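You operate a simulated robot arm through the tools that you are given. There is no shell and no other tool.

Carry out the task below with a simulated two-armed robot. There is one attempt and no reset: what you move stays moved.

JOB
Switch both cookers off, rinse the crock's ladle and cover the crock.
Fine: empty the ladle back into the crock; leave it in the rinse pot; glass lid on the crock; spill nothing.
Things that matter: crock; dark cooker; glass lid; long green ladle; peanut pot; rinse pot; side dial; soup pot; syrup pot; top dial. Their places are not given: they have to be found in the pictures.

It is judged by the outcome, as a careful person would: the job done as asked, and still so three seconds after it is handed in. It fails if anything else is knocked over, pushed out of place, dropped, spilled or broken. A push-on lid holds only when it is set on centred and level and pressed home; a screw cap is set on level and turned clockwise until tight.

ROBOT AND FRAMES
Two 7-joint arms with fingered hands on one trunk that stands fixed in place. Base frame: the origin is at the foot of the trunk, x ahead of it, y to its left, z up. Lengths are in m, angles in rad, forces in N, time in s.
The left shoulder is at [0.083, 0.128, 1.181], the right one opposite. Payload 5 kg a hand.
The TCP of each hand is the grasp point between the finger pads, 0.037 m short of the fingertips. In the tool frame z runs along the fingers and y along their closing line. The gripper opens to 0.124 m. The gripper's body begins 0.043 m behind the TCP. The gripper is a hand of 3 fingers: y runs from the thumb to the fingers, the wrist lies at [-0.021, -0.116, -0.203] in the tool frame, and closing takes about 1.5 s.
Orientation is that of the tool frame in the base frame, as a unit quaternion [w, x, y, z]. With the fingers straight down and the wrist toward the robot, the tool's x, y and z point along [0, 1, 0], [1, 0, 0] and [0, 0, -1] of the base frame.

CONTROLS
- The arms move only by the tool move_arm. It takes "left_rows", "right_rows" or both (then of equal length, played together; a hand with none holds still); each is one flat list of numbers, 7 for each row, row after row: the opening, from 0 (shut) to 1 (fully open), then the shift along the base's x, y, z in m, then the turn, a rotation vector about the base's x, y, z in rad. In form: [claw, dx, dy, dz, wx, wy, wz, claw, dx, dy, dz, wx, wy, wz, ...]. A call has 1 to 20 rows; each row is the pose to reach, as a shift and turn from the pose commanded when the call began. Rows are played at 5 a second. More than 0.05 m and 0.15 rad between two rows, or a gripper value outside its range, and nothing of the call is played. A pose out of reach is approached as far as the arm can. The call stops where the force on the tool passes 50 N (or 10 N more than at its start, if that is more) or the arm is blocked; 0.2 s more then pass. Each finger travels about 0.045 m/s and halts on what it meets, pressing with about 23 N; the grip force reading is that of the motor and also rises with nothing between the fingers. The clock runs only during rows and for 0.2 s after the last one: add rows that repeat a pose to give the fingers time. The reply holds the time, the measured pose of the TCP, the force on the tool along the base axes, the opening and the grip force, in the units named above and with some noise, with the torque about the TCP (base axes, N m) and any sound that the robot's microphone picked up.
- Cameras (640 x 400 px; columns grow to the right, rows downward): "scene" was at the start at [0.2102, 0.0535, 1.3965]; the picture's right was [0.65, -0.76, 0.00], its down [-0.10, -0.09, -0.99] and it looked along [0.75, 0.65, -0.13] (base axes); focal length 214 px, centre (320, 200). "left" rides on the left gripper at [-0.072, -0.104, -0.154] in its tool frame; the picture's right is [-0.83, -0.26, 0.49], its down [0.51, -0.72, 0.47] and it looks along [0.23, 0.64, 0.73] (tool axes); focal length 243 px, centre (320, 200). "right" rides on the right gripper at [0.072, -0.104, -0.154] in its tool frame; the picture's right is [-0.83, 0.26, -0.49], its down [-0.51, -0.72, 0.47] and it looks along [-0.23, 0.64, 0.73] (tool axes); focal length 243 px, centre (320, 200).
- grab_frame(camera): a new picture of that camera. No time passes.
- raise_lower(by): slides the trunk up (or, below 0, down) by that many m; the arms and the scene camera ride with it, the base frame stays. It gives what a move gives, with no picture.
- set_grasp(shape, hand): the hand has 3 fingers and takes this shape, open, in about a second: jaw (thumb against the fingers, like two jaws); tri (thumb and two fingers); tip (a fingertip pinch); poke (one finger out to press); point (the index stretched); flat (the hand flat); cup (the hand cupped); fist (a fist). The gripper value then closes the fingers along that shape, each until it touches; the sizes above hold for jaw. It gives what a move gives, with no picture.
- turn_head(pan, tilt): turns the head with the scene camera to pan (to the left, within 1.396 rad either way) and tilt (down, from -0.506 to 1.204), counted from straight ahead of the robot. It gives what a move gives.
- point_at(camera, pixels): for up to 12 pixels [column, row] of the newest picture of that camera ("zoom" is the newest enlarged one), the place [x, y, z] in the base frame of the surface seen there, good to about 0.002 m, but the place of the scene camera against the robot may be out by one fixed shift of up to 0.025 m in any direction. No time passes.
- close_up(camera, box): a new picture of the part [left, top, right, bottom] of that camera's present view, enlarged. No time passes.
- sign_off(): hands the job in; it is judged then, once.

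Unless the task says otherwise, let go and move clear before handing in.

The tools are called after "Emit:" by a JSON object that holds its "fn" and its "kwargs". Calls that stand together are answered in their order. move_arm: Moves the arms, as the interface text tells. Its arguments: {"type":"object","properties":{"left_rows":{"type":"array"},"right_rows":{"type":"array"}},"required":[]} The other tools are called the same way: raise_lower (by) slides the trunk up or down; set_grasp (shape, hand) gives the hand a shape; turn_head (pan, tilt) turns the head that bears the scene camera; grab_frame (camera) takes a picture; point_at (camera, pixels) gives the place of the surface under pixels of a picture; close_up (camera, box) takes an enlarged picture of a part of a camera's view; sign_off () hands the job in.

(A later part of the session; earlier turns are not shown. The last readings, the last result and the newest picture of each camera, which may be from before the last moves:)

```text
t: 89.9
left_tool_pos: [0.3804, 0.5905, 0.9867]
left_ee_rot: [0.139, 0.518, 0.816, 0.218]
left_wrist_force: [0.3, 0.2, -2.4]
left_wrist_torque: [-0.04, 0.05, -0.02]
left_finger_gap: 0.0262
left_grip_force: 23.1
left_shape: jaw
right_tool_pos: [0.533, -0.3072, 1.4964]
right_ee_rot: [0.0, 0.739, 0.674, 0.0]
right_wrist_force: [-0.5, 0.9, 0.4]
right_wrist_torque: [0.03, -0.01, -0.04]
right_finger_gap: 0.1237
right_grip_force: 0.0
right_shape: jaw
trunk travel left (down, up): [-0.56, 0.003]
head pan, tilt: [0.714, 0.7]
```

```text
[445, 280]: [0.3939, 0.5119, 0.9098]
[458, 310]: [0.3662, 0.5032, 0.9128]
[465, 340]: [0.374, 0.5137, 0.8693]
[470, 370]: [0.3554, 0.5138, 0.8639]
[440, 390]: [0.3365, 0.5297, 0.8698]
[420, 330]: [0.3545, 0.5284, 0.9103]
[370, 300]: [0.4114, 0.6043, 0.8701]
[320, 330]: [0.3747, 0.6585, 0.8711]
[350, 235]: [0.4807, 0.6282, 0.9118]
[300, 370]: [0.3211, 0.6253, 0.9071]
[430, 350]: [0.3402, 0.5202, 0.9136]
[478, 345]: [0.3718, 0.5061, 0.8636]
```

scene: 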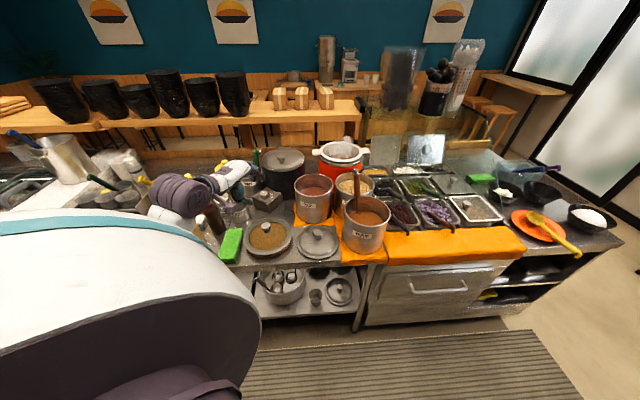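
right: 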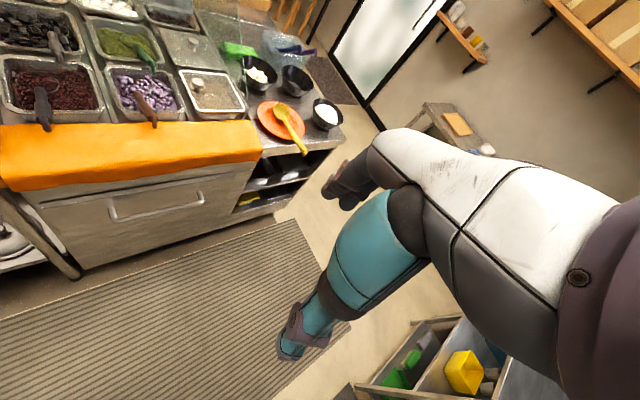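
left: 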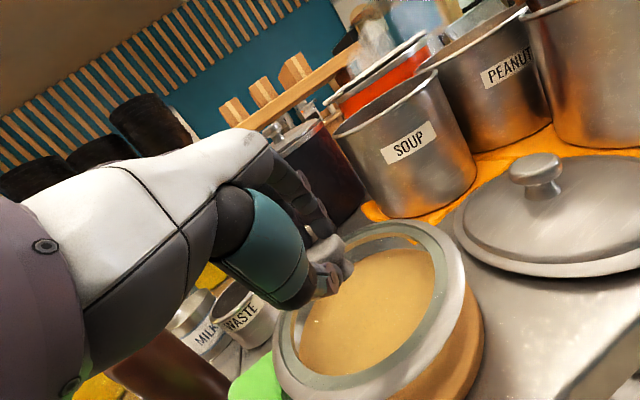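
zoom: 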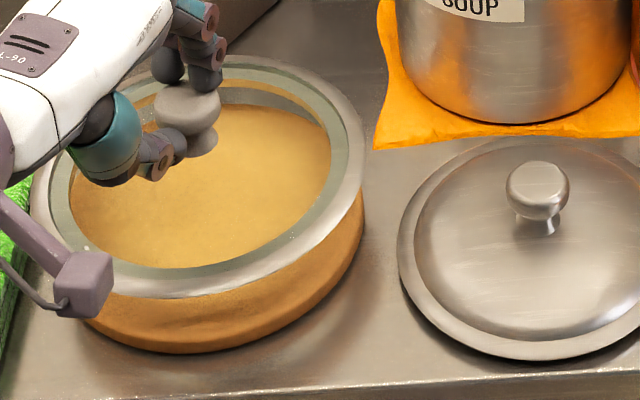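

The board stays on the counter (z 0.87) and the lid hangs about level (rim z 0.907–0.914). I'll raise it well up, then lower the trunk so the shoulder matches the height needed at the crock.

Emit:
{"fn": "move_arm", "kwargs": {"left_rows": [0, 0, 0, 0.03, 0, 0, 0, 0, 0, 0, 0.07, 0, 0, 0, 0, 0, 0, 0.11, 0, 0, 0, 0, 0, 0, 0.15, 0, 0, 0, 0, 0, 0, 0.19, 0, 0, 0, 0, 0, 0, 0.23, 0, 0, 0, 0, 0, 0, 0.27, 0, 0, 0, 0, 0, 0, 0.31, 0, 0, 0]}}

Emit:
{"fn": "raise_lower", "kwargs": {"by": -0.108}}

Emit:
{"fn": "grab_frame", "kwargs": {"camera": "scene"}}

Emit:
{"fn": "grab_frame", "kwargs": {"camera": "left"}}

```text
t: 91.7
left_tool_pos: [0.3804, 0.5909, 1.296]
left_ee_rot: [0.139, 0.518, 0.815, 0.218]
left_wrist_force: [0.2, 0.6, -2.7]
left_wrist_torque: [-0.03, 0.05, -0.01]
left_finger_gap: 0.026
left_grip_force: 22.5
left_shape: jaw
right_tool_pos: [0.5328, -0.307, 1.4958]
right_ee_rot: [-0.001, 0.738, 0.675, 0.0]
right_wrist_force: [-0.6, -1.2, 0.0]
right_wrist_torque: [-0.01, 0.02, -0.02]
right_finger_gap: 0.1236
right_grip_force: 0.0
right_shape: jaw
trunk travel left (down, up): [-0.56, 0.003]
head pan, tilt: [0.714, 0.7]
```

```text
t: 93.1
left_tool_pos: [0.395, 0.5918, 1.1026]
left_ee_rot: [0.049, 0.54, 0.825, 0.159]
left_wrist_force: [0.4, 0.6, -2.6]
left_wrist_torque: [0.0, 0.03, 0.0]
left_finger_gap: 0.0261
left_grip_force: 23.5
left_shape: jaw
right_tool_pos: [0.5309, -0.3063, 1.3886]
right_ee_rot: [0.001, 0.739, 0.673, 0.001]
right_wrist_force: [-0.3, -0.3, 0.1]
right_wrist_torque: [-0.02, -0.03, -0.03]
right_finger_gap: 0.1241
right_grip_force: 0.1
right_shape: jaw
trunk travel left (down, up): [-0.452, 0.111]
head pan, tilt: [0.714, 0.7]
```

```text
taken
```

scene: 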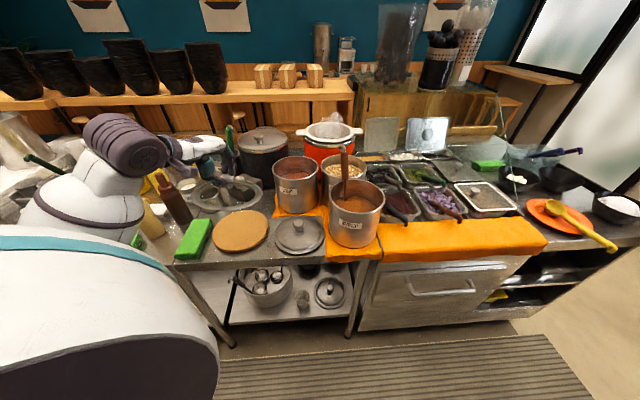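

```text
taken
```

left: 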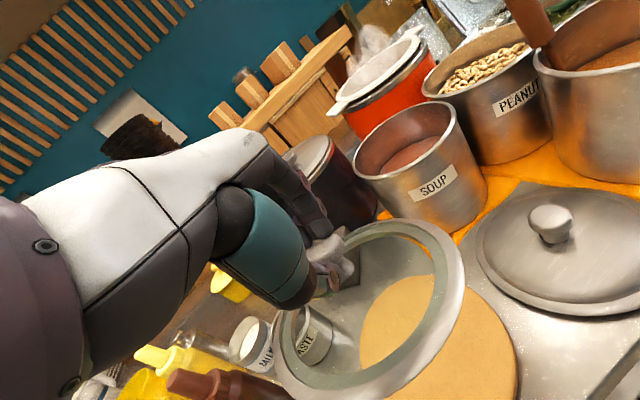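

The hand's pose changed more than expected when the trunk came down (lower and turned). The forearm may have met something on the left, so I'll zoom in there right away.

Emit:
{"fn": "close_up", "kwargs": {"camera": "scene", "box": [20, 100, 260, 260]}}

Emit:
{"fn": "close_up", "kwargs": {"camera": "left", "box": [60, 270, 360, 400]}}

```text
2.50 times, centred on (140, 180) of scene
```

zoom: 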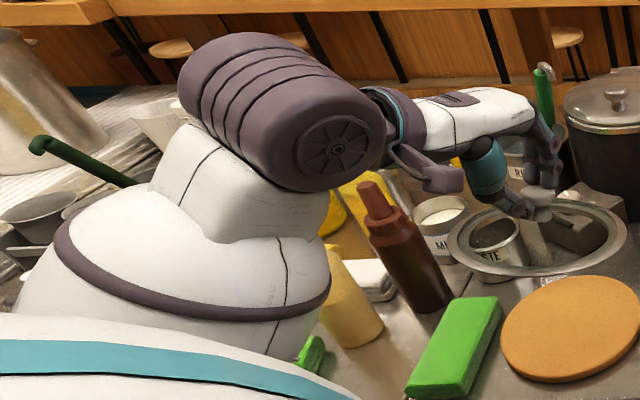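

```text
2.13 times, centred on (210, 335) of left
```

zoom: 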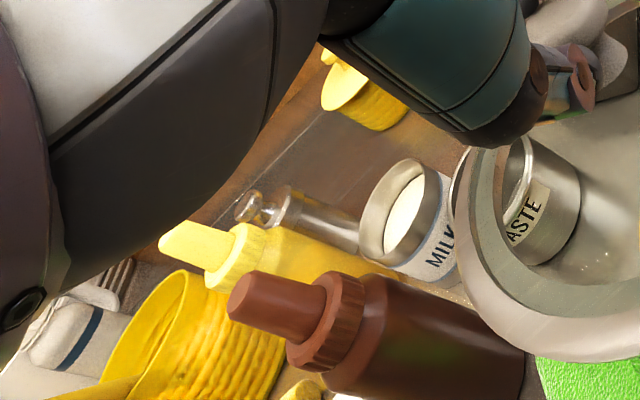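

Emit:
{"fn": "close_up", "kwargs": {"camera": "scene", "box": [20, 100, 260, 260]}}

Emit:
{"fn": "point_at", "kwargs": {"camera": "zoom", "pixels": [[180, 270], [290, 320], [260, 220], [345, 300], [360, 330], [330, 265], [100, 260], [250, 100], [410, 250], [365, 190], [310, 350], [320, 280]]}}

Emit:
{"fn": "raise_lower", "kwargs": {"by": 0.05}}

```text
2.50 times, centred on (140, 180) of scene
```

zoom: 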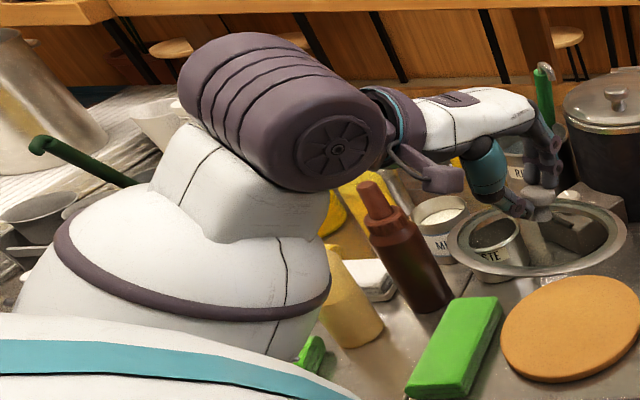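

```text
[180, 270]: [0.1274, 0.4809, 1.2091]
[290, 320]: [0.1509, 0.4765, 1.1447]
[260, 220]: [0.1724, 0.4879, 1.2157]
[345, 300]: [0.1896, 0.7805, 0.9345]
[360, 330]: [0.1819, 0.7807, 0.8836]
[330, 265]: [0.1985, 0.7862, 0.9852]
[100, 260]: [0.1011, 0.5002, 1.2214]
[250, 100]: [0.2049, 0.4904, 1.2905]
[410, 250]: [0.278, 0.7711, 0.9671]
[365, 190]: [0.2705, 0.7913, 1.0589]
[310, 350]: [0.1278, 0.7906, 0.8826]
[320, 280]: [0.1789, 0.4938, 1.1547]
```

```text
t: 94.1
left_tool_pos: [0.3978, 0.592, 1.1503]
left_ee_rot: [0.048, 0.54, 0.825, 0.157]
left_wrist_force: [0.5, -0.1, -3.5]
left_wrist_torque: [0.0, 0.04, 0.03]
left_finger_gap: 0.0261
left_grip_force: 22.9
left_shape: jaw
right_tool_pos: [0.5337, -0.3062, 1.4359]
right_ee_rot: [-0.001, 0.739, 0.674, -0.001]
right_wrist_force: [1.1, 0.3, 0.0]
right_wrist_torque: [0.02, 0.02, 0.04]
right_finger_gap: 0.124
right_grip_force: 0.0
right_shape: jaw
trunk travel left (down, up): [-0.502, 0.061]
head pan, tilt: [0.714, 0.7]
```

The trunk motion left the hand turned about 13° around the y-axis (lid tilted, still held firmly: gap 26 mm, 23 N). Nothing was struck that I can see. I'll turn the hand back so that the lid is level again and raise it a little.

Emit:
{"fn": "move_arm", "kwargs": {"left_rows": [0, 0, 0, 0.01, 0, -0.055, 0, 0, 0, 0, 0.02, 0, -0.11, 0, 0, 0, 0, 0.03, 0, -0.166, 0, 0, 0, 0, 0.04, 0, -0.221, 0, 0, 0, 0, 0.04, 0, -0.221, 0]}}

Emit:
{"fn": "grab_frame", "kwargs": {"camera": "left"}}

Emit:
{"fn": "grab_frame", "kwargs": {"camera": "scene"}}

```text
t: 95.3
left_tool_pos: [0.3983, 0.5958, 1.1926]
left_ee_rot: [0.14, 0.52, 0.815, 0.216]
left_wrist_force: [0.1, 0.6, -4.0]
left_wrist_torque: [-0.02, 0.05, 0.02]
left_finger_gap: 0.0258
left_grip_force: 22.6
left_shape: jaw
left hand out of reach, approached as far as the arm can: row 4, 5
right_tool_pos: [0.5337, -0.3072, 1.4373]
right_ee_rot: [0.0, 0.739, 0.673, 0.0]
right_wrist_force: [0.6, 0.8, 0.5]
right_wrist_torque: [0.02, 0.03, 0.01]
right_finger_gap: 0.1238
right_grip_force: 0.1
right_shape: jaw
trunk travel left (down, up): [-0.502, 0.061]
head pan, tilt: [0.714, 0.7]
```

```text
taken
```

left: 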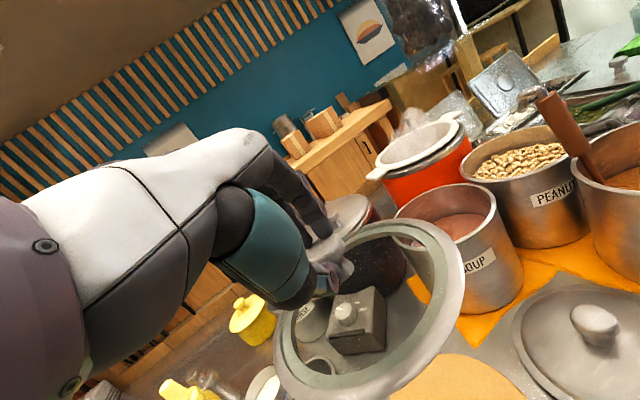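

```text
taken
```

scene: 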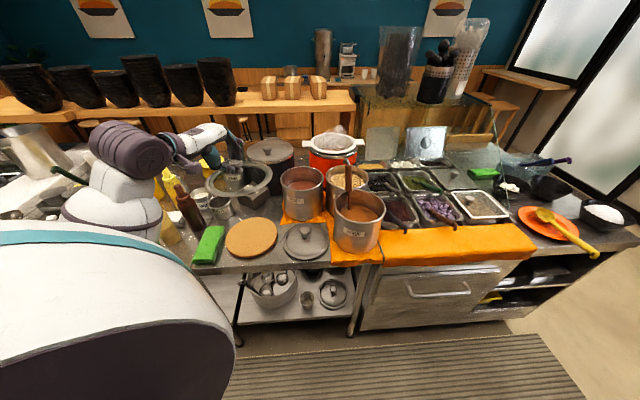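

The lid is level again by the hand's pose, and rises clear. I'll measure its rim from the left camera to check level and find its centre relative to the hand.

Emit:
{"fn": "close_up", "kwargs": {"camera": "left", "box": [262, 205, 482, 400]}}

```text
2.05 times, centred on (372, 302) of left
```

zoom: 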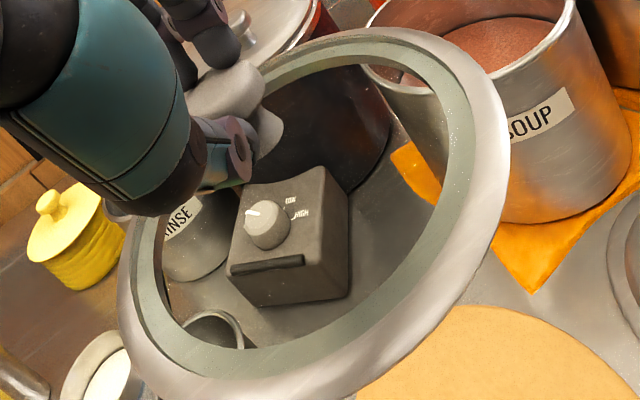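

Emit:
{"fn": "point_at", "kwargs": {"camera": "zoom", "pixels": [[128, 300], [160, 365], [230, 387], [300, 382], [380, 343], [450, 275], [490, 195], [495, 125], [455, 62], [400, 36], [340, 36], [290, 55]]}}

```text
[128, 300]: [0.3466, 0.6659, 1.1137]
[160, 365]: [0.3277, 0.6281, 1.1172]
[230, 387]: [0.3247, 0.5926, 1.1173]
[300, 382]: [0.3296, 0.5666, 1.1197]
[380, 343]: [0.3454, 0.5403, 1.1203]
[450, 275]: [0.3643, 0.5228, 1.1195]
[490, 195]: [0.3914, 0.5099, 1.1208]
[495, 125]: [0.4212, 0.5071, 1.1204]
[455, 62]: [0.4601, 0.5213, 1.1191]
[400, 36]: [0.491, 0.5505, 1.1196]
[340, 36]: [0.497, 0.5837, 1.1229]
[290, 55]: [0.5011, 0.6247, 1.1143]
```

The lid hangs within 2° of level (left side about 6 mm low), centre about (0.4127, 0.598). I'll correct the small roll and carry it out over the soup pot toward the crock at this height.

Emit:
{"fn": "move_arm", "kwargs": {"left_rows": [0, 0.04, 0.0006, 0, 0.01, 0, 0, 0, 0.08, 0.0012, 0, 0.02, 0, 0, 0, 0.12, 0.0018, 0, 0.03, 0, 0, 0, 0.16, 0.0024, 0, 0.03, 0, 0, 0, 0.2, 0.003, 0, 0.03, 0, 0, 0, 0.24, 0.0036, 0, 0.03, 0, 0, 0, 0.28, 0.0042, 0, 0.03, 0, 0]}}

Emit:
{"fn": "grab_frame", "kwargs": {"camera": "left"}}

Emit:
{"fn": "grab_frame", "kwargs": {"camera": "scene"}}

```text
t: 96.9
left_tool_pos: [0.6797, 0.6007, 1.1912]
left_ee_rot: [0.131, 0.521, 0.812, 0.229]
left_wrist_force: [0.2, -0.1, -4.1]
left_wrist_torque: [0.01, 0.04, 0.05]
left_finger_gap: 0.0259
left_grip_force: 22.6
left_shape: jaw
right_tool_pos: [0.5367, -0.3049, 1.4378]
right_ee_rot: [-0.001, 0.739, 0.674, 0.0]
right_wrist_force: [0.1, -0.3, 0.2]
right_wrist_torque: [0.0, 0.03, 0.03]
right_finger_gap: 0.1235
right_grip_force: 0.1
right_shape: jaw
trunk travel left (down, up): [-0.502, 0.061]
head pan, tilt: [0.714, 0.7]
```

```text
taken
```

left: 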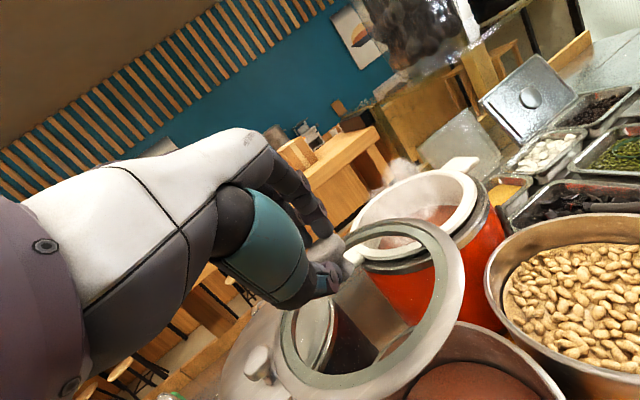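

```text
taken
```

scene: 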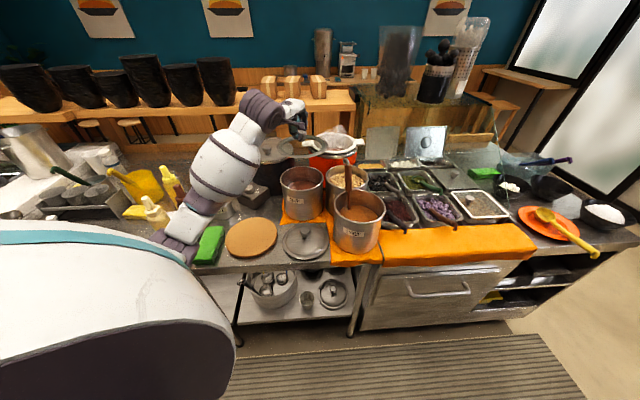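

The lid is on its way, but the elbow looks low near the green sponge and cream bottle (scene (180,240)). I'll check that clearance before going on.

Emit:
{"fn": "close_up", "kwargs": {"camera": "scene", "box": [110, 130, 290, 280]}}

Emit:
{"fn": "point_at", "kwargs": {"camera": "zoom", "pixels": [[225, 255], [240, 290], [200, 310], [250, 320], [320, 180], [270, 230], [165, 220], [185, 290], [340, 280], [255, 345], [215, 330], [300, 250]]}}

```text
2.67 times, centred on (200, 205) of scene
```

zoom: 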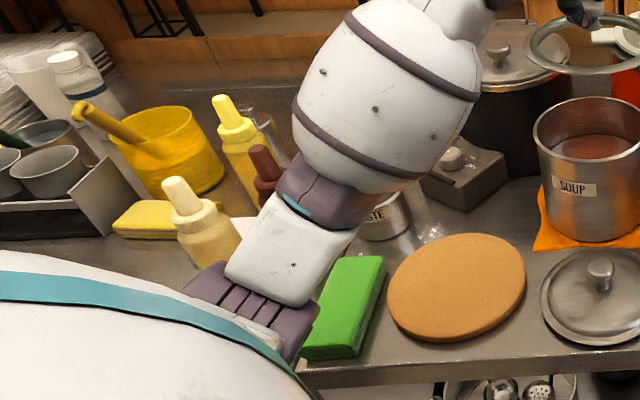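

```text
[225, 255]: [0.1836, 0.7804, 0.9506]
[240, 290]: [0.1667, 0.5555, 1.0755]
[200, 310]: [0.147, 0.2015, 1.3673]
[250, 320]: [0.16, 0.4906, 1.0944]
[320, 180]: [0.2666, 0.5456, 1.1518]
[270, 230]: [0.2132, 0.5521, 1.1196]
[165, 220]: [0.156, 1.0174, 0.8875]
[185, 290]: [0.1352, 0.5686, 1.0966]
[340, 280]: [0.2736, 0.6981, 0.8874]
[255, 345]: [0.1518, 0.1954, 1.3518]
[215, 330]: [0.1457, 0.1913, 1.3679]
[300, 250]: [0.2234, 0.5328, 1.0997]
```

The elbow is about 15 cm above the counter and clear of the bottle. Continuing outward until the lid is above the crock.

Emit:
{"fn": "move_arm", "kwargs": {"left_rows": [0, 0.039, 0.0006, 0, 0, 0, 0, 0, 0.078, 0.0012, 0, 0, 0, 0, 0, 0.117, 0.0018, 0, 0, 0, 0, 0, 0.156, 0.0024, 0, 0, 0, 0, 0, 0.195, 0.003, 0, 0, 0, 0, 0, 0.195, 0.003, 0, 0, 0, 0]}}

Emit:
{"fn": "grab_frame", "kwargs": {"camera": "left"}}

Emit:
{"fn": "close_up", "kwargs": {"camera": "scene", "box": [270, 80, 400, 190]}}

```text
t: 98.3
left_tool_pos: [0.8728, 0.6034, 1.1917]
left_ee_rot: [0.132, 0.521, 0.811, 0.229]
left_wrist_force: [-0.4, -0.1, -2.0]
left_wrist_torque: [-0.03, 0.07, -0.02]
left_finger_gap: 0.0256
left_grip_force: 22.7
left_shape: jaw
right_tool_pos: [0.5317, -0.3065, 1.4384]
right_ee_rot: [0.001, 0.74, 0.673, 0.0]
right_wrist_force: [-0.2, -0.4, 0.7]
right_wrist_torque: [0.01, 0.0, 0.01]
right_finger_gap: 0.1237
right_grip_force: 0.0
right_shape: jaw
trunk travel left (down, up): [-0.502, 0.061]
head pan, tilt: [0.714, 0.7]
```

```text
taken
```

left: 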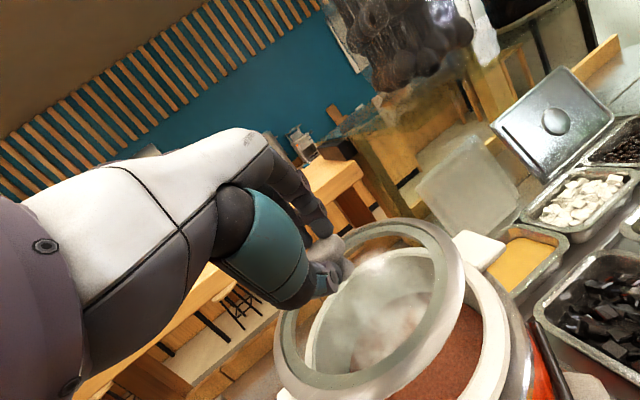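

```text
3.64 times, centred on (335, 135) of scene
```

zoom: 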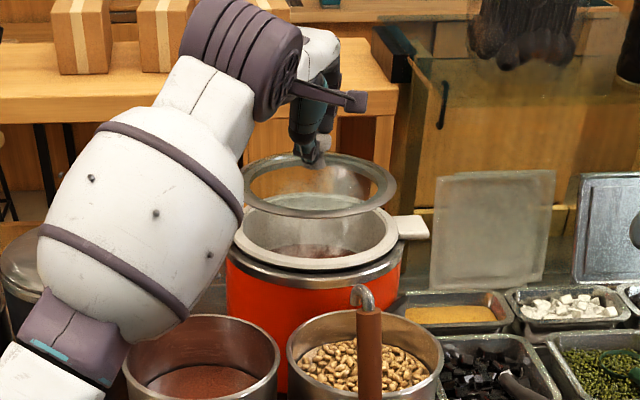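

The lid hovers above the crock, within reach. I'll measure the lid's rim and the visible part of the crock's rim in the same view to centre it.

Emit:
{"fn": "close_up", "kwargs": {"camera": "left", "box": [262, 205, 522, 400]}}

Emit:
{"fn": "point_at", "kwargs": {"camera": "zoom", "pixels": [[40, 300], [55, 350], [100, 385], [160, 380], [240, 350], [340, 290], [430, 210], [480, 130], [470, 80], [420, 50], [340, 45], [270, 70]]}}

Emit:
{"fn": "point_at", "kwargs": {"camera": "zoom", "pixels": [[490, 130], [520, 160], [560, 220], [585, 280], [590, 340], [570, 390], [530, 90], [600, 330], [580, 240], [440, 330], [380, 370], [500, 260]]}}

```text
2.05 times, centred on (392, 302) of left
```

zoom: 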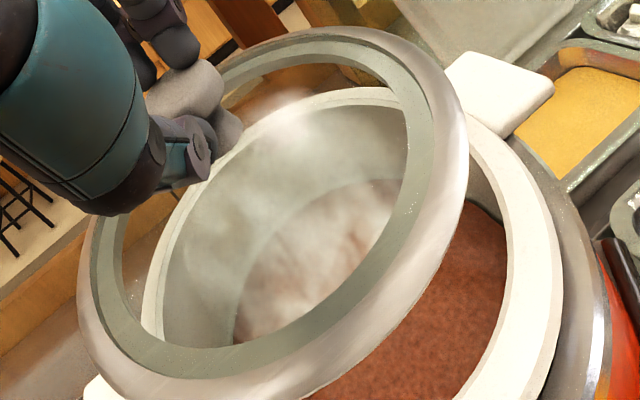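

```text
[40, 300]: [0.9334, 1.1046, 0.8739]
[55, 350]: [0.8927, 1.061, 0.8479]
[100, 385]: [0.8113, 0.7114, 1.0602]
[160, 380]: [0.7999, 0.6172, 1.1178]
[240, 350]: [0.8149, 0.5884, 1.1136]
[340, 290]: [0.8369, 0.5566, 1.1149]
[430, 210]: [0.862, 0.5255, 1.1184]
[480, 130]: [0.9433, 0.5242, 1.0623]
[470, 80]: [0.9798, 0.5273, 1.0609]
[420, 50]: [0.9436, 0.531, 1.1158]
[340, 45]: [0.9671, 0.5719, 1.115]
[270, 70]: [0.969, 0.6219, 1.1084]
```

```text
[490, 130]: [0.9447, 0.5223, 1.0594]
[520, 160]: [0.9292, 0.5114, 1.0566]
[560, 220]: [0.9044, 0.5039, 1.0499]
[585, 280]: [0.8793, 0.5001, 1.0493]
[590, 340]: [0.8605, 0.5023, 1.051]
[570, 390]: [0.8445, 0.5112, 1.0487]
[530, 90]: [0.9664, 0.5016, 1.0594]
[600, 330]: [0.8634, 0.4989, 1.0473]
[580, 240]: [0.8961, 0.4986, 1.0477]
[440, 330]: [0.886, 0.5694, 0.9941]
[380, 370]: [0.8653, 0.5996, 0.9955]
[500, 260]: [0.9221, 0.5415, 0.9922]
```

Emit:
{"fn": "point_at", "kwargs": {"camera": "zoom", "pixels": [[90, 300], [110, 345], [150, 375], [200, 378], [260, 360], [330, 315], [400, 255], [445, 195], [460, 140], [445, 85], [400, 48], [345, 36]]}}

Emit:
{"fn": "point_at", "kwargs": {"camera": "zoom", "pixels": [[290, 44], [230, 75], [530, 190], [548, 240], [550, 300], [530, 360], [500, 395], [500, 150], [475, 125], [160, 280], [180, 220], [300, 105]]}}

```text
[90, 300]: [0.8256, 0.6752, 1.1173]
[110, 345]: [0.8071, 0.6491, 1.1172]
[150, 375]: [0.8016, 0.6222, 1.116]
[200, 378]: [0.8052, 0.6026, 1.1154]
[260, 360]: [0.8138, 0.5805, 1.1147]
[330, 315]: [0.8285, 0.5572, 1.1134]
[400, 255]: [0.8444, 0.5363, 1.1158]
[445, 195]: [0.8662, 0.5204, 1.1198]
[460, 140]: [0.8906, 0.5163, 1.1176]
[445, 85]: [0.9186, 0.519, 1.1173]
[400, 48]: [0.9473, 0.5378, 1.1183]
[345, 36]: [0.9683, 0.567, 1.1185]
```

```text
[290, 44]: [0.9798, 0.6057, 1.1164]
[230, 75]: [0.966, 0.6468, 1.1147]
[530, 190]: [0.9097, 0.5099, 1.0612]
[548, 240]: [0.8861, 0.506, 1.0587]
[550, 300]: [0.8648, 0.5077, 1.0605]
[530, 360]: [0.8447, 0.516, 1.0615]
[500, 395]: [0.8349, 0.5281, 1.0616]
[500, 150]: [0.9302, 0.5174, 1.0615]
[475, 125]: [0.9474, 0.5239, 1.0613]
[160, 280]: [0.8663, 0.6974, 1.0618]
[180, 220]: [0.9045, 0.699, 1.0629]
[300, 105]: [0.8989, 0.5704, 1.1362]
```

The lid's centre (0.889, 0.608) matches the crock's (0.8875, 0.607) within 2 mm, and its rim is level within about 3 mm. Lowering it in steps.

Emit:
{"fn": "move_arm", "kwargs": {"left_rows": [0, -0.0005, -0.0003, -0.01, 0, 0, 0, 0, -0.001, -0.0005, -0.02, 0, 0, 0, 0, -0.001, -0.0005, -0.028, 0, 0, 0, 0, -0.001, -0.0005, -0.034, 0, 0, 0, 0, -0.001, -0.0005, -0.034, 0, 0, 0]}}

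Emit:
{"fn": "close_up", "kwargs": {"camera": "scene", "box": [290, 110, 390, 180]}}

Emit:
{"fn": "close_up", "kwargs": {"camera": "left", "box": [262, 205, 522, 400]}}

```text
t: 99.5
left_tool_pos: [0.8721, 0.6025, 1.1565]
left_ee_rot: [0.13, 0.521, 0.812, 0.229]
left_wrist_force: [0.2, 0.0, -3.5]
left_wrist_torque: [-0.02, 0.06, 0.0]
left_finger_gap: 0.0256
left_grip_force: 22.6
left_shape: jaw
right_tool_pos: [0.5326, -0.3065, 1.4392]
right_ee_rot: [0.001, 0.739, 0.673, 0.001]
right_wrist_force: [0.1, 0.9, 0.5]
right_wrist_torque: [-0.02, 0.0, -0.02]
right_finger_gap: 0.1239
right_grip_force: 0.1
right_shape: jaw
trunk travel left (down, up): [-0.502, 0.061]
head pan, tilt: [0.714, 0.7]
```

```text
5.71 times, centred on (340, 145) of scene
```

zoom: 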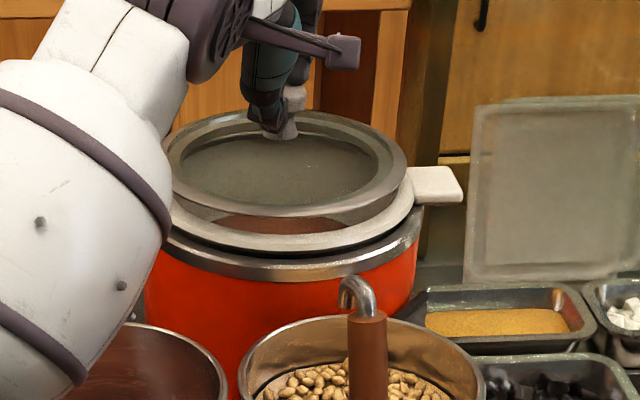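

```text
2.05 times, centred on (392, 302) of left
```

zoom: 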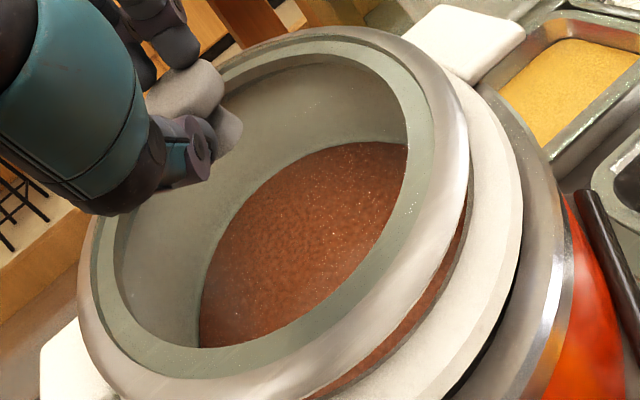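

About 1 cm to go. Lowering in 2–3 mm steps until the lid touches the rim.

Emit:
{"fn": "move_arm", "kwargs": {"left_rows": [0, 0, 0, -0.003, 0, 0, 0, 0, 0, 0, -0.006, 0, 0, 0, 0, 0, 0, -0.006, 0, 0, 0]}}

```text
t: 100.3
left_tool_pos: [0.8723, 0.6022, 1.1519]
left_ee_rot: [0.132, 0.521, 0.811, 0.229]
left_wrist_force: [-0.9, 0.1, -4.1]
left_wrist_torque: [-0.04, 0.05, -0.01]
left_finger_gap: 0.0255
left_grip_force: 23.3
left_shape: jaw
right_tool_pos: [0.5339, -0.306, 1.4385]
right_ee_rot: [0.0, 0.739, 0.674, 0.0]
right_wrist_force: [0.2, 0.2, -1.0]
right_wrist_torque: [-0.01, 0.0, 0.01]
right_finger_gap: 0.1237
right_grip_force: 0.1
right_shape: jaw
trunk travel left (down, up): [-0.502, 0.061]
head pan, tilt: [0.714, 0.7]
```

Emit:
{"fn": "move_arm", "kwargs": {"left_rows": [0, 0, 0, -0.002, 0, 0, 0, 0, 0, 0, -0.004, 0, 0, 0, 0, 0, 0, -0.006, 0, 0, 0, 0, 0, 0, -0.006, 0, 0, 0]}}

Emit:
{"fn": "close_up", "kwargs": {"camera": "scene", "box": [290, 110, 390, 180]}}

Emit:
{"fn": "close_up", "kwargs": {"camera": "left", "box": [262, 205, 522, 400]}}

```text
t: 101.3
left_tool_pos: [0.8729, 0.6016, 1.1463]
left_ee_rot: [0.132, 0.52, 0.812, 0.229]
left_wrist_force: [0.3, 0.6, -2.8]
left_wrist_torque: [-0.05, 0.07, 0.03]
left_finger_gap: 0.0255
left_grip_force: 23.0
left_shape: jaw
right_tool_pos: [0.5331, -0.3058, 1.4383]
right_ee_rot: [0.0, 0.739, 0.674, 0.0]
right_wrist_force: [-0.1, 1.0, -0.1]
right_wrist_torque: [-0.02, 0.02, 0.01]
right_finger_gap: 0.1237
right_grip_force: 0.1
right_shape: jaw
trunk travel left (down, up): [-0.502, 0.061]
head pan, tilt: [0.714, 0.7]
```

```text
5.71 times, centred on (340, 145) of scene
```

zoom: 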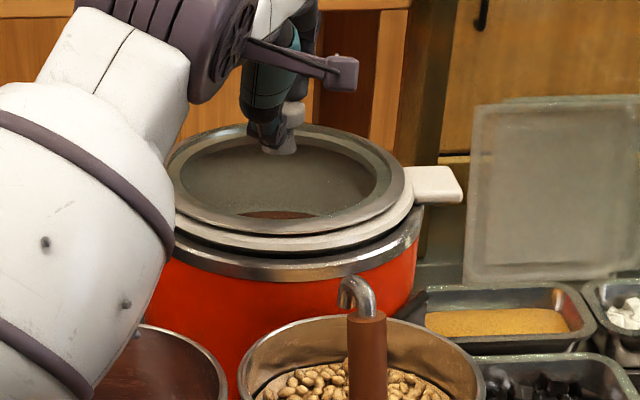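

```text
2.05 times, centred on (392, 302) of left
```

zoom: 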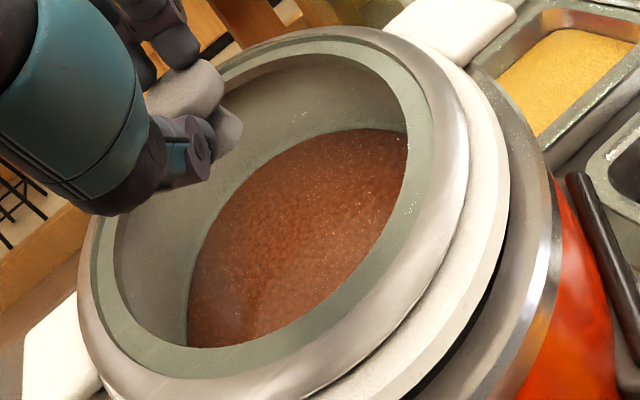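

Still hanging by a few mm. I'll check the centring once more by measuring the lid's ring and the crock's outer rim now that they are close together.

Emit:
{"fn": "point_at", "kwargs": {"camera": "zoom", "pixels": [[90, 300], [110, 345], [150, 375], [200, 378], [400, 255], [445, 195], [460, 140], [445, 85], [400, 48], [345, 36], [290, 44], [230, 75]]}}

Emit:
{"fn": "point_at", "kwargs": {"camera": "zoom", "pixels": [[480, 90], [497, 130], [502, 190], [490, 250], [460, 310], [420, 355], [385, 385], [450, 60], [60, 350], [460, 35], [470, 130], [455, 250]]}}

```text
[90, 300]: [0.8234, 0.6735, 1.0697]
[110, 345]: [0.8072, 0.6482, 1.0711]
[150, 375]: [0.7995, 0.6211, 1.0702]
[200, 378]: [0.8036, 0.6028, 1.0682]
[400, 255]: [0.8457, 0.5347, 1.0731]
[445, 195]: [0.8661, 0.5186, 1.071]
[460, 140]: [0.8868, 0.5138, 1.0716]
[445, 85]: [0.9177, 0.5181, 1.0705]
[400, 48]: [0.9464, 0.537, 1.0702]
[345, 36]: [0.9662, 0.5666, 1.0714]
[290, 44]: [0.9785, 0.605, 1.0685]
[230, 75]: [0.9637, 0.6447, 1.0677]
```

```text
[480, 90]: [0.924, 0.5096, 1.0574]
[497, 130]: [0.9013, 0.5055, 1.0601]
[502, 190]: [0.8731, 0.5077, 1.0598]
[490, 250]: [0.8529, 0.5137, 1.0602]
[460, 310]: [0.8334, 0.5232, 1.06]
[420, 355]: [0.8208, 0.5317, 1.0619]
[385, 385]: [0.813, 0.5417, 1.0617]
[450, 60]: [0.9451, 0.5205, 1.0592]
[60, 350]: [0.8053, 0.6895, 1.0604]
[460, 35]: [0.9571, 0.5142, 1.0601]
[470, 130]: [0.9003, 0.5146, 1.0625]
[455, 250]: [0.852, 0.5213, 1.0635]
```

Centres agree within about 3 mm and the lid ring (z≈1.070) is level. A few more millimetres down to contact.

Emit:
{"fn": "move_arm", "kwargs": {"left_rows": [0, -0.001, 0, -0.002, 0, 0, 0, 0, -0.001, 0, -0.004, 0, 0, 0, 0, -0.001, 0, -0.004, 0, 0, 0]}}

```text
t: 102.1
left_tool_pos: [0.8709, 0.6023, 1.1406]
left_ee_rot: [0.131, 0.52, 0.812, 0.229]
left_wrist_force: [-1.2, 0.7, -3.1]
left_wrist_torque: [-0.02, 0.09, -0.01]
left_finger_gap: 0.0258
left_grip_force: 22.7
left_shape: jaw
right_tool_pos: [0.5319, -0.3068, 1.438]
right_ee_rot: [-0.002, 0.74, 0.673, -0.001]
right_wrist_force: [-0.1, -1.0, -0.4]
right_wrist_torque: [0.0, 0.01, 0.02]
right_finger_gap: 0.1238
right_grip_force: 0.1
right_shape: jaw
trunk travel left (down, up): [-0.502, 0.061]
head pan, tilt: [0.714, 0.7]
```

Emit:
{"fn": "move_arm", "kwargs": {"left_rows": [0, 0, 0, -0.002, 0, 0, 0, 0, 0, 0, -0.003, 0, 0, 0, 0, 0, 0, -0.003, 0, 0, 0]}}

Emit:
{"fn": "close_up", "kwargs": {"camera": "left", "box": [262, 205, 522, 400]}}

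Emit:
{"fn": "close_up", "kwargs": {"camera": "scene", "box": [305, 115, 375, 165]}}

```text
t: 102.9
left_tool_pos: [0.8708, 0.6016, 1.1394]
left_ee_rot: [0.132, 0.521, 0.812, 0.23]
left_wrist_force: [2.3, -0.1, 3.1]
left_wrist_torque: [0.08, -0.16, -0.05]
left_finger_gap: 0.0256
left_grip_force: 23.0
left_shape: jaw
right_tool_pos: [0.5335, -0.3078, 1.4374]
right_ee_rot: [0.001, 0.739, 0.673, 0.001]
right_wrist_force: [0.4, 1.1, -0.2]
right_wrist_torque: [0.01, 0.02, 0.03]
right_finger_gap: 0.1237
right_grip_force: 0.0
right_shape: jaw
trunk travel left (down, up): [-0.502, 0.061]
head pan, tilt: [0.714, 0.7]
```

```text
2.05 times, centred on (392, 302) of left
```

zoom: 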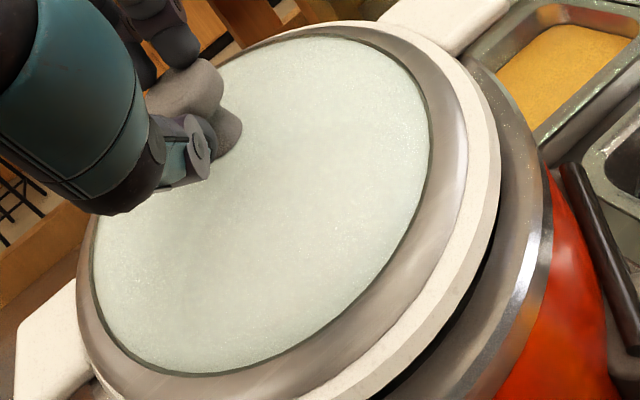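

```text
8.00 times, centred on (340, 140) of scene
```

zoom: 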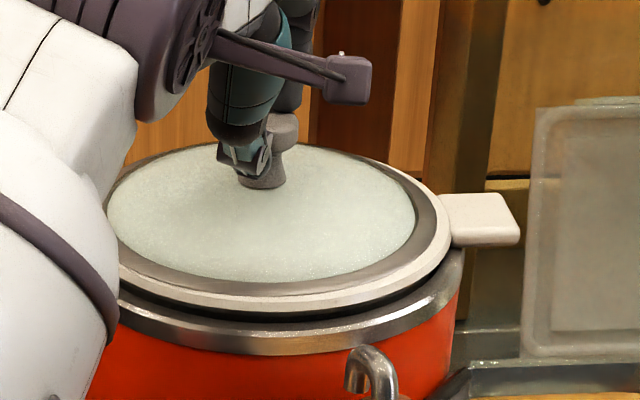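

The glass has fogged over with steam and the force turned upward: the lid is seated on the rim. I'll press it down gently, ease off, then open the fingers a little.

Emit:
{"fn": "move_arm", "kwargs": {"left_rows": [0, 0, 0, -0.002, 0, 0, 0, 0, 0, 0, -0.003, 0, 0, 0, 0, 0, 0, -0.003, 0, 0, 0]}}

Emit:
{"fn": "move_arm", "kwargs": {"left_rows": [0, 0, 0, 0.002, 0, 0, 0, 0.1, 0, 0, 0.003, 0, 0, 0, 0.25, 0, 0, 0.003, 0, 0, 0, 0.35, 0, 0, 0.003, 0, 0, 0, 0.45, 0, 0, 0.003, 0, 0, 0, 0.5, 0, 0, 0.003, 0, 0, 0, 0.5, 0, 0, 0.003, 0, 0, 0]}}

Emit:
{"fn": "close_up", "kwargs": {"camera": "left", "box": [262, 185, 522, 380]}}

Emit:
{"fn": "close_up", "kwargs": {"camera": "scene", "box": [305, 115, 375, 165]}}

```text
t: 103.7
left_tool_pos: [0.8693, 0.6004, 1.1389]
left_ee_rot: [0.133, 0.521, 0.811, 0.23]
left_wrist_force: [2.0, 2.6, 13.9]
left_wrist_torque: [0.36, -0.52, 0.05]
left_finger_gap: 0.0258
left_grip_force: 22.8
left_shape: jaw
right_tool_pos: [0.5307, -0.3091, 1.4387]
right_ee_rot: [0.0, 0.739, 0.674, 0.002]
right_wrist_force: [0.3, -0.4, -0.4]
right_wrist_torque: [0.03, 0.0, 0.0]
right_finger_gap: 0.1236
right_grip_force: 0.0
right_shape: jaw
trunk travel left (down, up): [-0.502, 0.061]
head pan, tilt: [0.714, 0.7]
```

```text
t: 105.3
left_tool_pos: [0.871, 0.6021, 1.1378]
left_ee_rot: [0.132, 0.522, 0.811, 0.228]
left_wrist_force: [-0.3, -0.2, 0.3]
left_wrist_torque: [0.02, 0.02, -0.02]
left_finger_gap: 0.0616
left_grip_force: 0.0
left_shape: jaw
right_tool_pos: [0.5323, -0.3062, 1.4378]
right_ee_rot: [0.0, 0.739, 0.674, 0.0]
right_wrist_force: [0.5, 0.0, -0.2]
right_wrist_torque: [0.01, -0.02, -0.02]
right_finger_gap: 0.1237
right_grip_force: 0.1
right_shape: jaw
trunk travel left (down, up): [-0.502, 0.061]
head pan, tilt: [0.714, 0.7]
```

```text
2.05 times, centred on (392, 282) of left
```

zoom: 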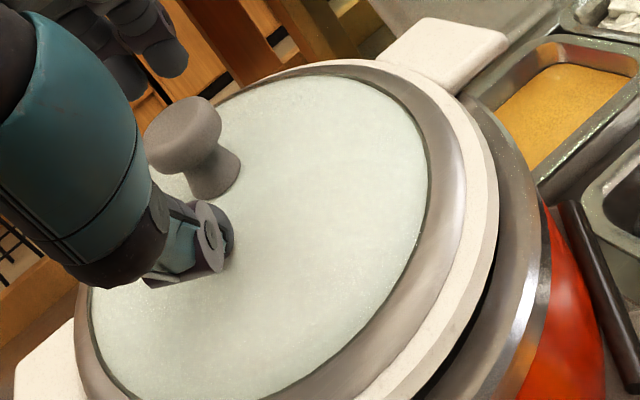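

```text
8.00 times, centred on (340, 140) of scene
```

zoom: 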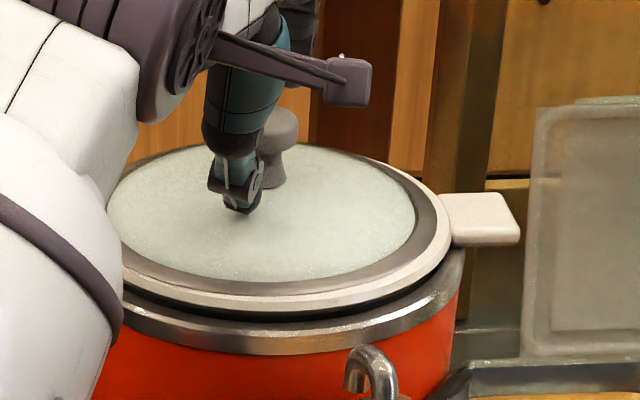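

Released with no residual force; the knob is free between thumb and fingers. Withdrawing along the tool axis.

Emit:
{"fn": "move_arm", "kwargs": {"left_rows": [0.5, -0.0045, -0.0021, 0.0087, 0, 0, 0, 0.5, -0.0091, -0.0042, 0.0173, 0, 0, 0, 0.5, -0.0136, -0.0063, 0.026, 0, 0, 0, 0.5, -0.0227, -0.0106, 0.0433, 0, 0, 0, 0.5, -0.034, -0.016, 0.065, 0, 0, 0, 0.5, -0.05, -0.0235, 0.095, 0, 0, 0, 0.5, -0.065, -0.03, 0.13, 0, 0, 0]}}

Emit:
{"fn": "grab_frame", "kwargs": {"camera": "left"}}

Emit:
{"fn": "close_up", "kwargs": {"camera": "scene", "box": [290, 105, 390, 185]}}

```text
t: 106.9
left_tool_pos: [0.8043, 0.5711, 1.2697]
left_ee_rot: [0.131, 0.521, 0.811, 0.229]
left_wrist_force: [-0.8, -0.1, -0.1]
left_wrist_torque: [-0.01, -0.01, -0.01]
left_finger_gap: 0.0617
left_grip_force: 0.0
left_shape: jaw
right_tool_pos: [0.5334, -0.3079, 1.4385]
right_ee_rot: [0.0, 0.739, 0.673, 0.002]
right_wrist_force: [-0.3, -0.6, -0.3]
right_wrist_torque: [0.0, -0.02, 0.03]
right_finger_gap: 0.1238
right_grip_force: 0.1
right_shape: jaw
trunk travel left (down, up): [-0.502, 0.061]
head pan, tilt: [0.714, 0.7]
```

```text
taken
```

left: 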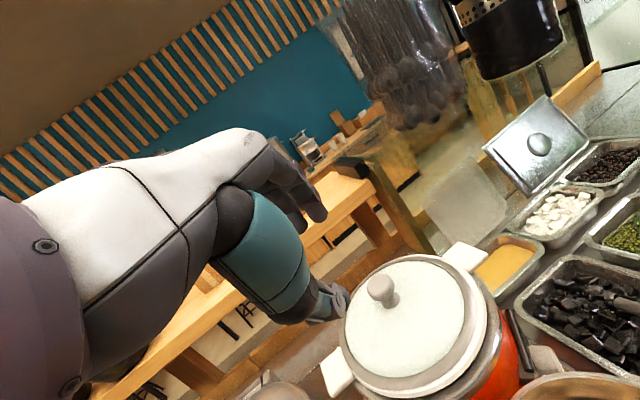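

```text
5.00 times, centred on (340, 145) of scene
```

zoom: 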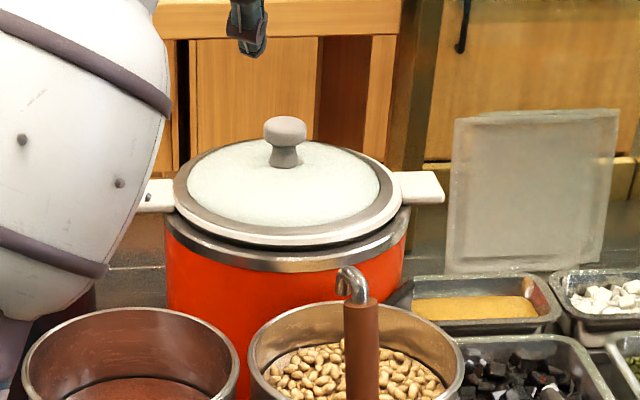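

The glass lid sits centred on the crock, fogged with steam. I'll bring the left arm back to a safe pose, then verify everything, including the peanut pot and the rinse pot.

Emit:
{"fn": "move_arm", "kwargs": {"left_rows": [0.6, -0.04, -0.01, 0.015, 0, 0, 0, 0.7, -0.08, -0.02, 0.03, 0, 0, 0, 0.8, -0.12, -0.03, 0.045, 0, 0, 0, 0.9, -0.16, -0.04, 0.06, 0, 0, 0, 1, -0.2, -0.05, 0.075, 0, 0, 0, 1, -0.24, -0.06, 0.09, 0, 0, 0, 1, -0.27, -0.07, 0.1, 0, 0, 0]}}

Emit:
{"fn": "move_arm", "kwargs": {"left_rows": [1, -0.01, 0, 0, -0.0553, 0.1186, 0, 1, -0.02, 0, 0, -0.1107, 0.2373, 0, 1, -0.03, 0, 0, -0.166, 0.3559, 0, 1, -0.04, 0, 0, -0.2213, 0.4745, 0]}}

Emit:
{"fn": "grab_frame", "kwargs": {"camera": "left"}}

Emit:
{"fn": "grab_frame", "kwargs": {"camera": "scene"}}

```text
t: 108.5
left_tool_pos: [0.5333, 0.5007, 1.3693]
left_ee_rot: [0.131, 0.52, 0.813, 0.229]
left_wrist_force: [-1.2, -0.3, 0.3]
left_wrist_torque: [-0.01, 0.01, 0.0]
left_finger_gap: 0.1241
left_grip_force: 0.0
left_shape: jaw
right_tool_pos: [0.5312, -0.3094, 1.4383]
right_ee_rot: [0.0, 0.739, 0.674, 0.002]
right_wrist_force: [0.3, -0.2, 0.5]
right_wrist_torque: [0.02, -0.03, 0.0]
right_finger_gap: 0.1237
right_grip_force: 0.0
right_shape: jaw
trunk travel left (down, up): [-0.502, 0.061]
head pan, tilt: [0.714, 0.7]
```

```text
t: 109.5
left_tool_pos: [0.4931, 0.5017, 1.3684]
left_ee_rot: [-0.006, 0.542, 0.84, 0.009]
left_wrist_force: [-0.4, 0.6, -0.4]
left_wrist_torque: [0.03, -0.01, 0.0]
left_finger_gap: 0.1235
left_grip_force: 0.1
left_shape: jaw
right_tool_pos: [0.5307, -0.3049, 1.4383]
right_ee_rot: [0.001, 0.739, 0.674, 0.0]
right_wrist_force: [0.0, 0.0, -0.3]
right_wrist_torque: [-0.02, -0.01, 0.01]
right_finger_gap: 0.1237
right_grip_force: 0.0
right_shape: jaw
trunk travel left (down, up): [-0.502, 0.061]
head pan, tilt: [0.714, 0.7]
```

```text
taken
```

left: 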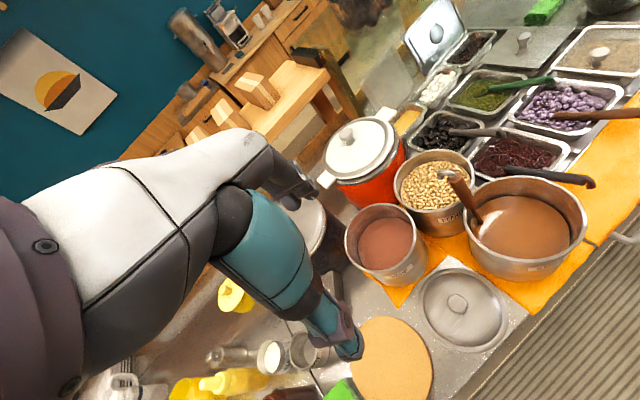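

```text
taken
```

scene: 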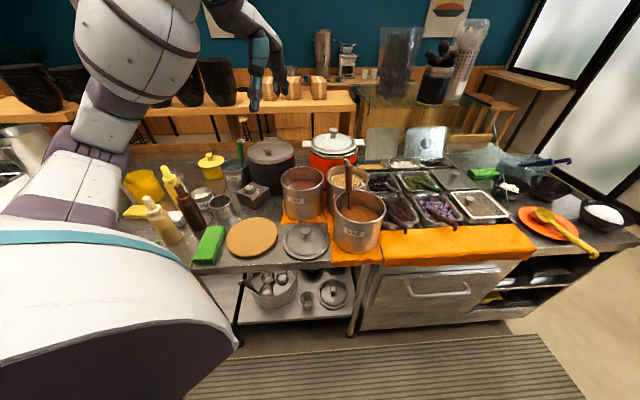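

Everything looks in order. Zooming in on the crock lid, the rinse pot and dial, and the peanut pot for the final checks.

Emit:
{"fn": "close_up", "kwargs": {"camera": "left", "box": [310, 95, 422, 215]}}

Emit:
{"fn": "close_up", "kwargs": {"camera": "scene", "box": [200, 120, 300, 220]}}

Emit:
{"fn": "close_up", "kwargs": {"camera": "scene", "box": [270, 110, 400, 260]}}

```text
3.33 times, centred on (366, 155) of left
```

zoom: 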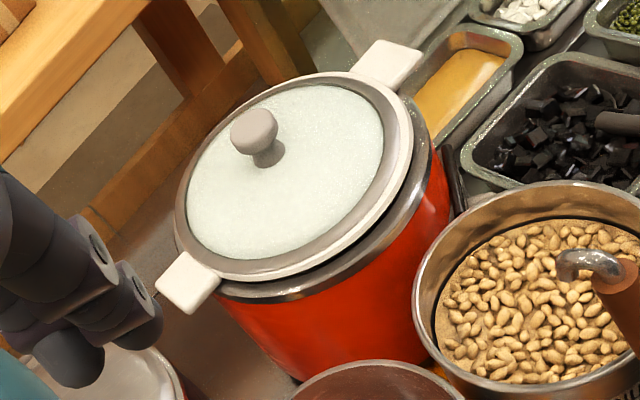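

```text
4.00 times, centred on (250, 170) of scene
```

zoom: 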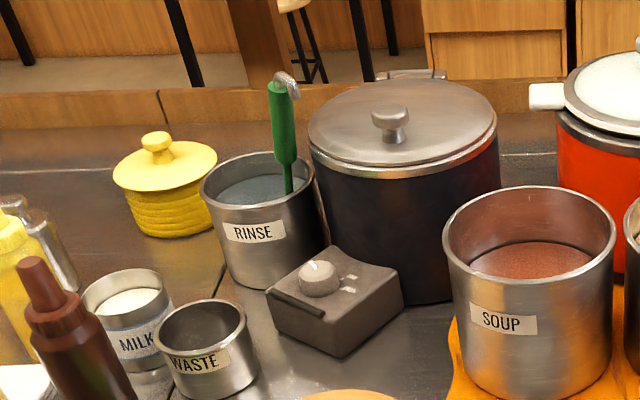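

```text
2.67 times, centred on (335, 185) of scene
```

zoom: 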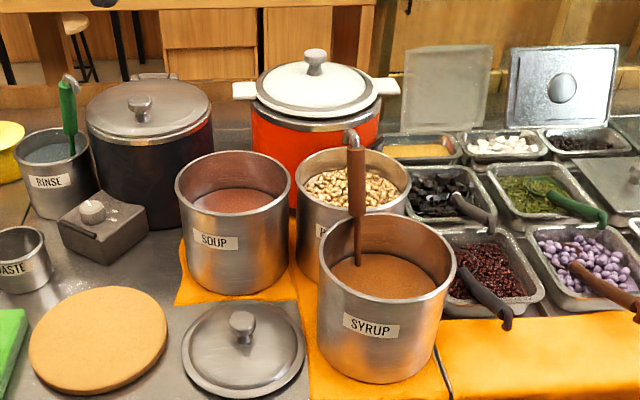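

The lid sits on the crock; in this view the white rim shows more at the right than at the left, so I'll measure how well it's centred.

Emit:
{"fn": "close_up", "kwargs": {"camera": "left", "box": [320, 100, 410, 200]}}

Emit:
{"fn": "point_at", "kwargs": {"camera": "zoom", "pixels": [[170, 215], [190, 155], [240, 95], [310, 60], [380, 55], [430, 85], [443, 140], [425, 200], [380, 255], [310, 295], [240, 300], [190, 275]]}}

Emit:
{"fn": "point_at", "kwargs": {"camera": "zoom", "pixels": [[455, 100], [465, 140], [455, 190], [425, 240], [380, 285], [320, 315], [260, 325], [200, 310], [175, 285], [160, 240], [355, 40], [270, 130]]}}

```text
4.00 times, centred on (365, 150) of left
```

zoom: 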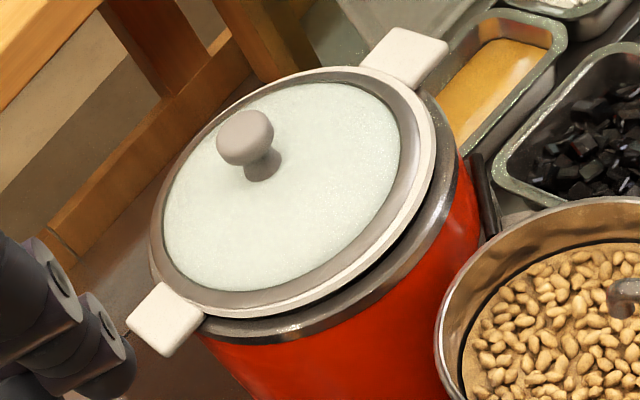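

```text
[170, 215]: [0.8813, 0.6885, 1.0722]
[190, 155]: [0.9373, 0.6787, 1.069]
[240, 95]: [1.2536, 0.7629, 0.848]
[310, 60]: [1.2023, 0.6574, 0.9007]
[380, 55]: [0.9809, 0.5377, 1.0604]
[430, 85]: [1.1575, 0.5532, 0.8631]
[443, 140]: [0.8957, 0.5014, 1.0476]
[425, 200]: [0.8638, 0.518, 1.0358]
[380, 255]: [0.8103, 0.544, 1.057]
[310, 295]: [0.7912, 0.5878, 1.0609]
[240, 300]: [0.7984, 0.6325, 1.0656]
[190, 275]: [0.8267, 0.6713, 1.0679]
```

```text
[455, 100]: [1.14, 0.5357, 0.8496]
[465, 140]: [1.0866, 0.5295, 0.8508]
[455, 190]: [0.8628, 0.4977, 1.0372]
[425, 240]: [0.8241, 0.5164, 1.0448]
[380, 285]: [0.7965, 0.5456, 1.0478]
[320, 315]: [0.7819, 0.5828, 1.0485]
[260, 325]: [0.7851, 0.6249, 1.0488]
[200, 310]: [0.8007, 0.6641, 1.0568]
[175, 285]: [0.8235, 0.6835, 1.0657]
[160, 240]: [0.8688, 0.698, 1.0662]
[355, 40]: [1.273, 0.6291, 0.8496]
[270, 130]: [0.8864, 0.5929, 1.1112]
```

Emit:
{"fn": "point_at", "kwargs": {"camera": "zoom", "pixels": [[157, 240], [175, 185], [215, 125], [265, 90], [330, 76], [385, 86], [413, 125], [408, 170], [376, 232], [318, 281], [250, 301], [190, 284]]}}

Emit:
{"fn": "point_at", "kwargs": {"camera": "zoom", "pixels": [[422, 105], [430, 140], [420, 185], [390, 235], [335, 283], [280, 306], [230, 312], [195, 300], [163, 275], [152, 225], [300, 72], [350, 68]]}}

```text
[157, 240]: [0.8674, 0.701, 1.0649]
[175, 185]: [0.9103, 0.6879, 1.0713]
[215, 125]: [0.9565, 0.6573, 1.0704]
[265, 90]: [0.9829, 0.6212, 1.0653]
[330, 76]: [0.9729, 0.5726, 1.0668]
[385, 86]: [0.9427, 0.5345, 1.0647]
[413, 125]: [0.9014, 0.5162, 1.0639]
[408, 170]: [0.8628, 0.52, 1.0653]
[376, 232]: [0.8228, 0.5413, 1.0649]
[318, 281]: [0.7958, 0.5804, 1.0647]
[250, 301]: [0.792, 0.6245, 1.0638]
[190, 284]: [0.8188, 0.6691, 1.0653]
```

```text
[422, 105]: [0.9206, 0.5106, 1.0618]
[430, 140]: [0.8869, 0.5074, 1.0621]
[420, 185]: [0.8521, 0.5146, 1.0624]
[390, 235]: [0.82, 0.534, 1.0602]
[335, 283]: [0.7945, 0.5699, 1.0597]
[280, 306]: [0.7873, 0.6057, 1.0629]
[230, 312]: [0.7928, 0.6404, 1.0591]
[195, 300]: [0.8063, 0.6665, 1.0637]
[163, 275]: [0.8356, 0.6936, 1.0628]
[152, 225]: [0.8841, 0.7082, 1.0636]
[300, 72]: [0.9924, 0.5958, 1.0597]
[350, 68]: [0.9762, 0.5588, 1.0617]
```

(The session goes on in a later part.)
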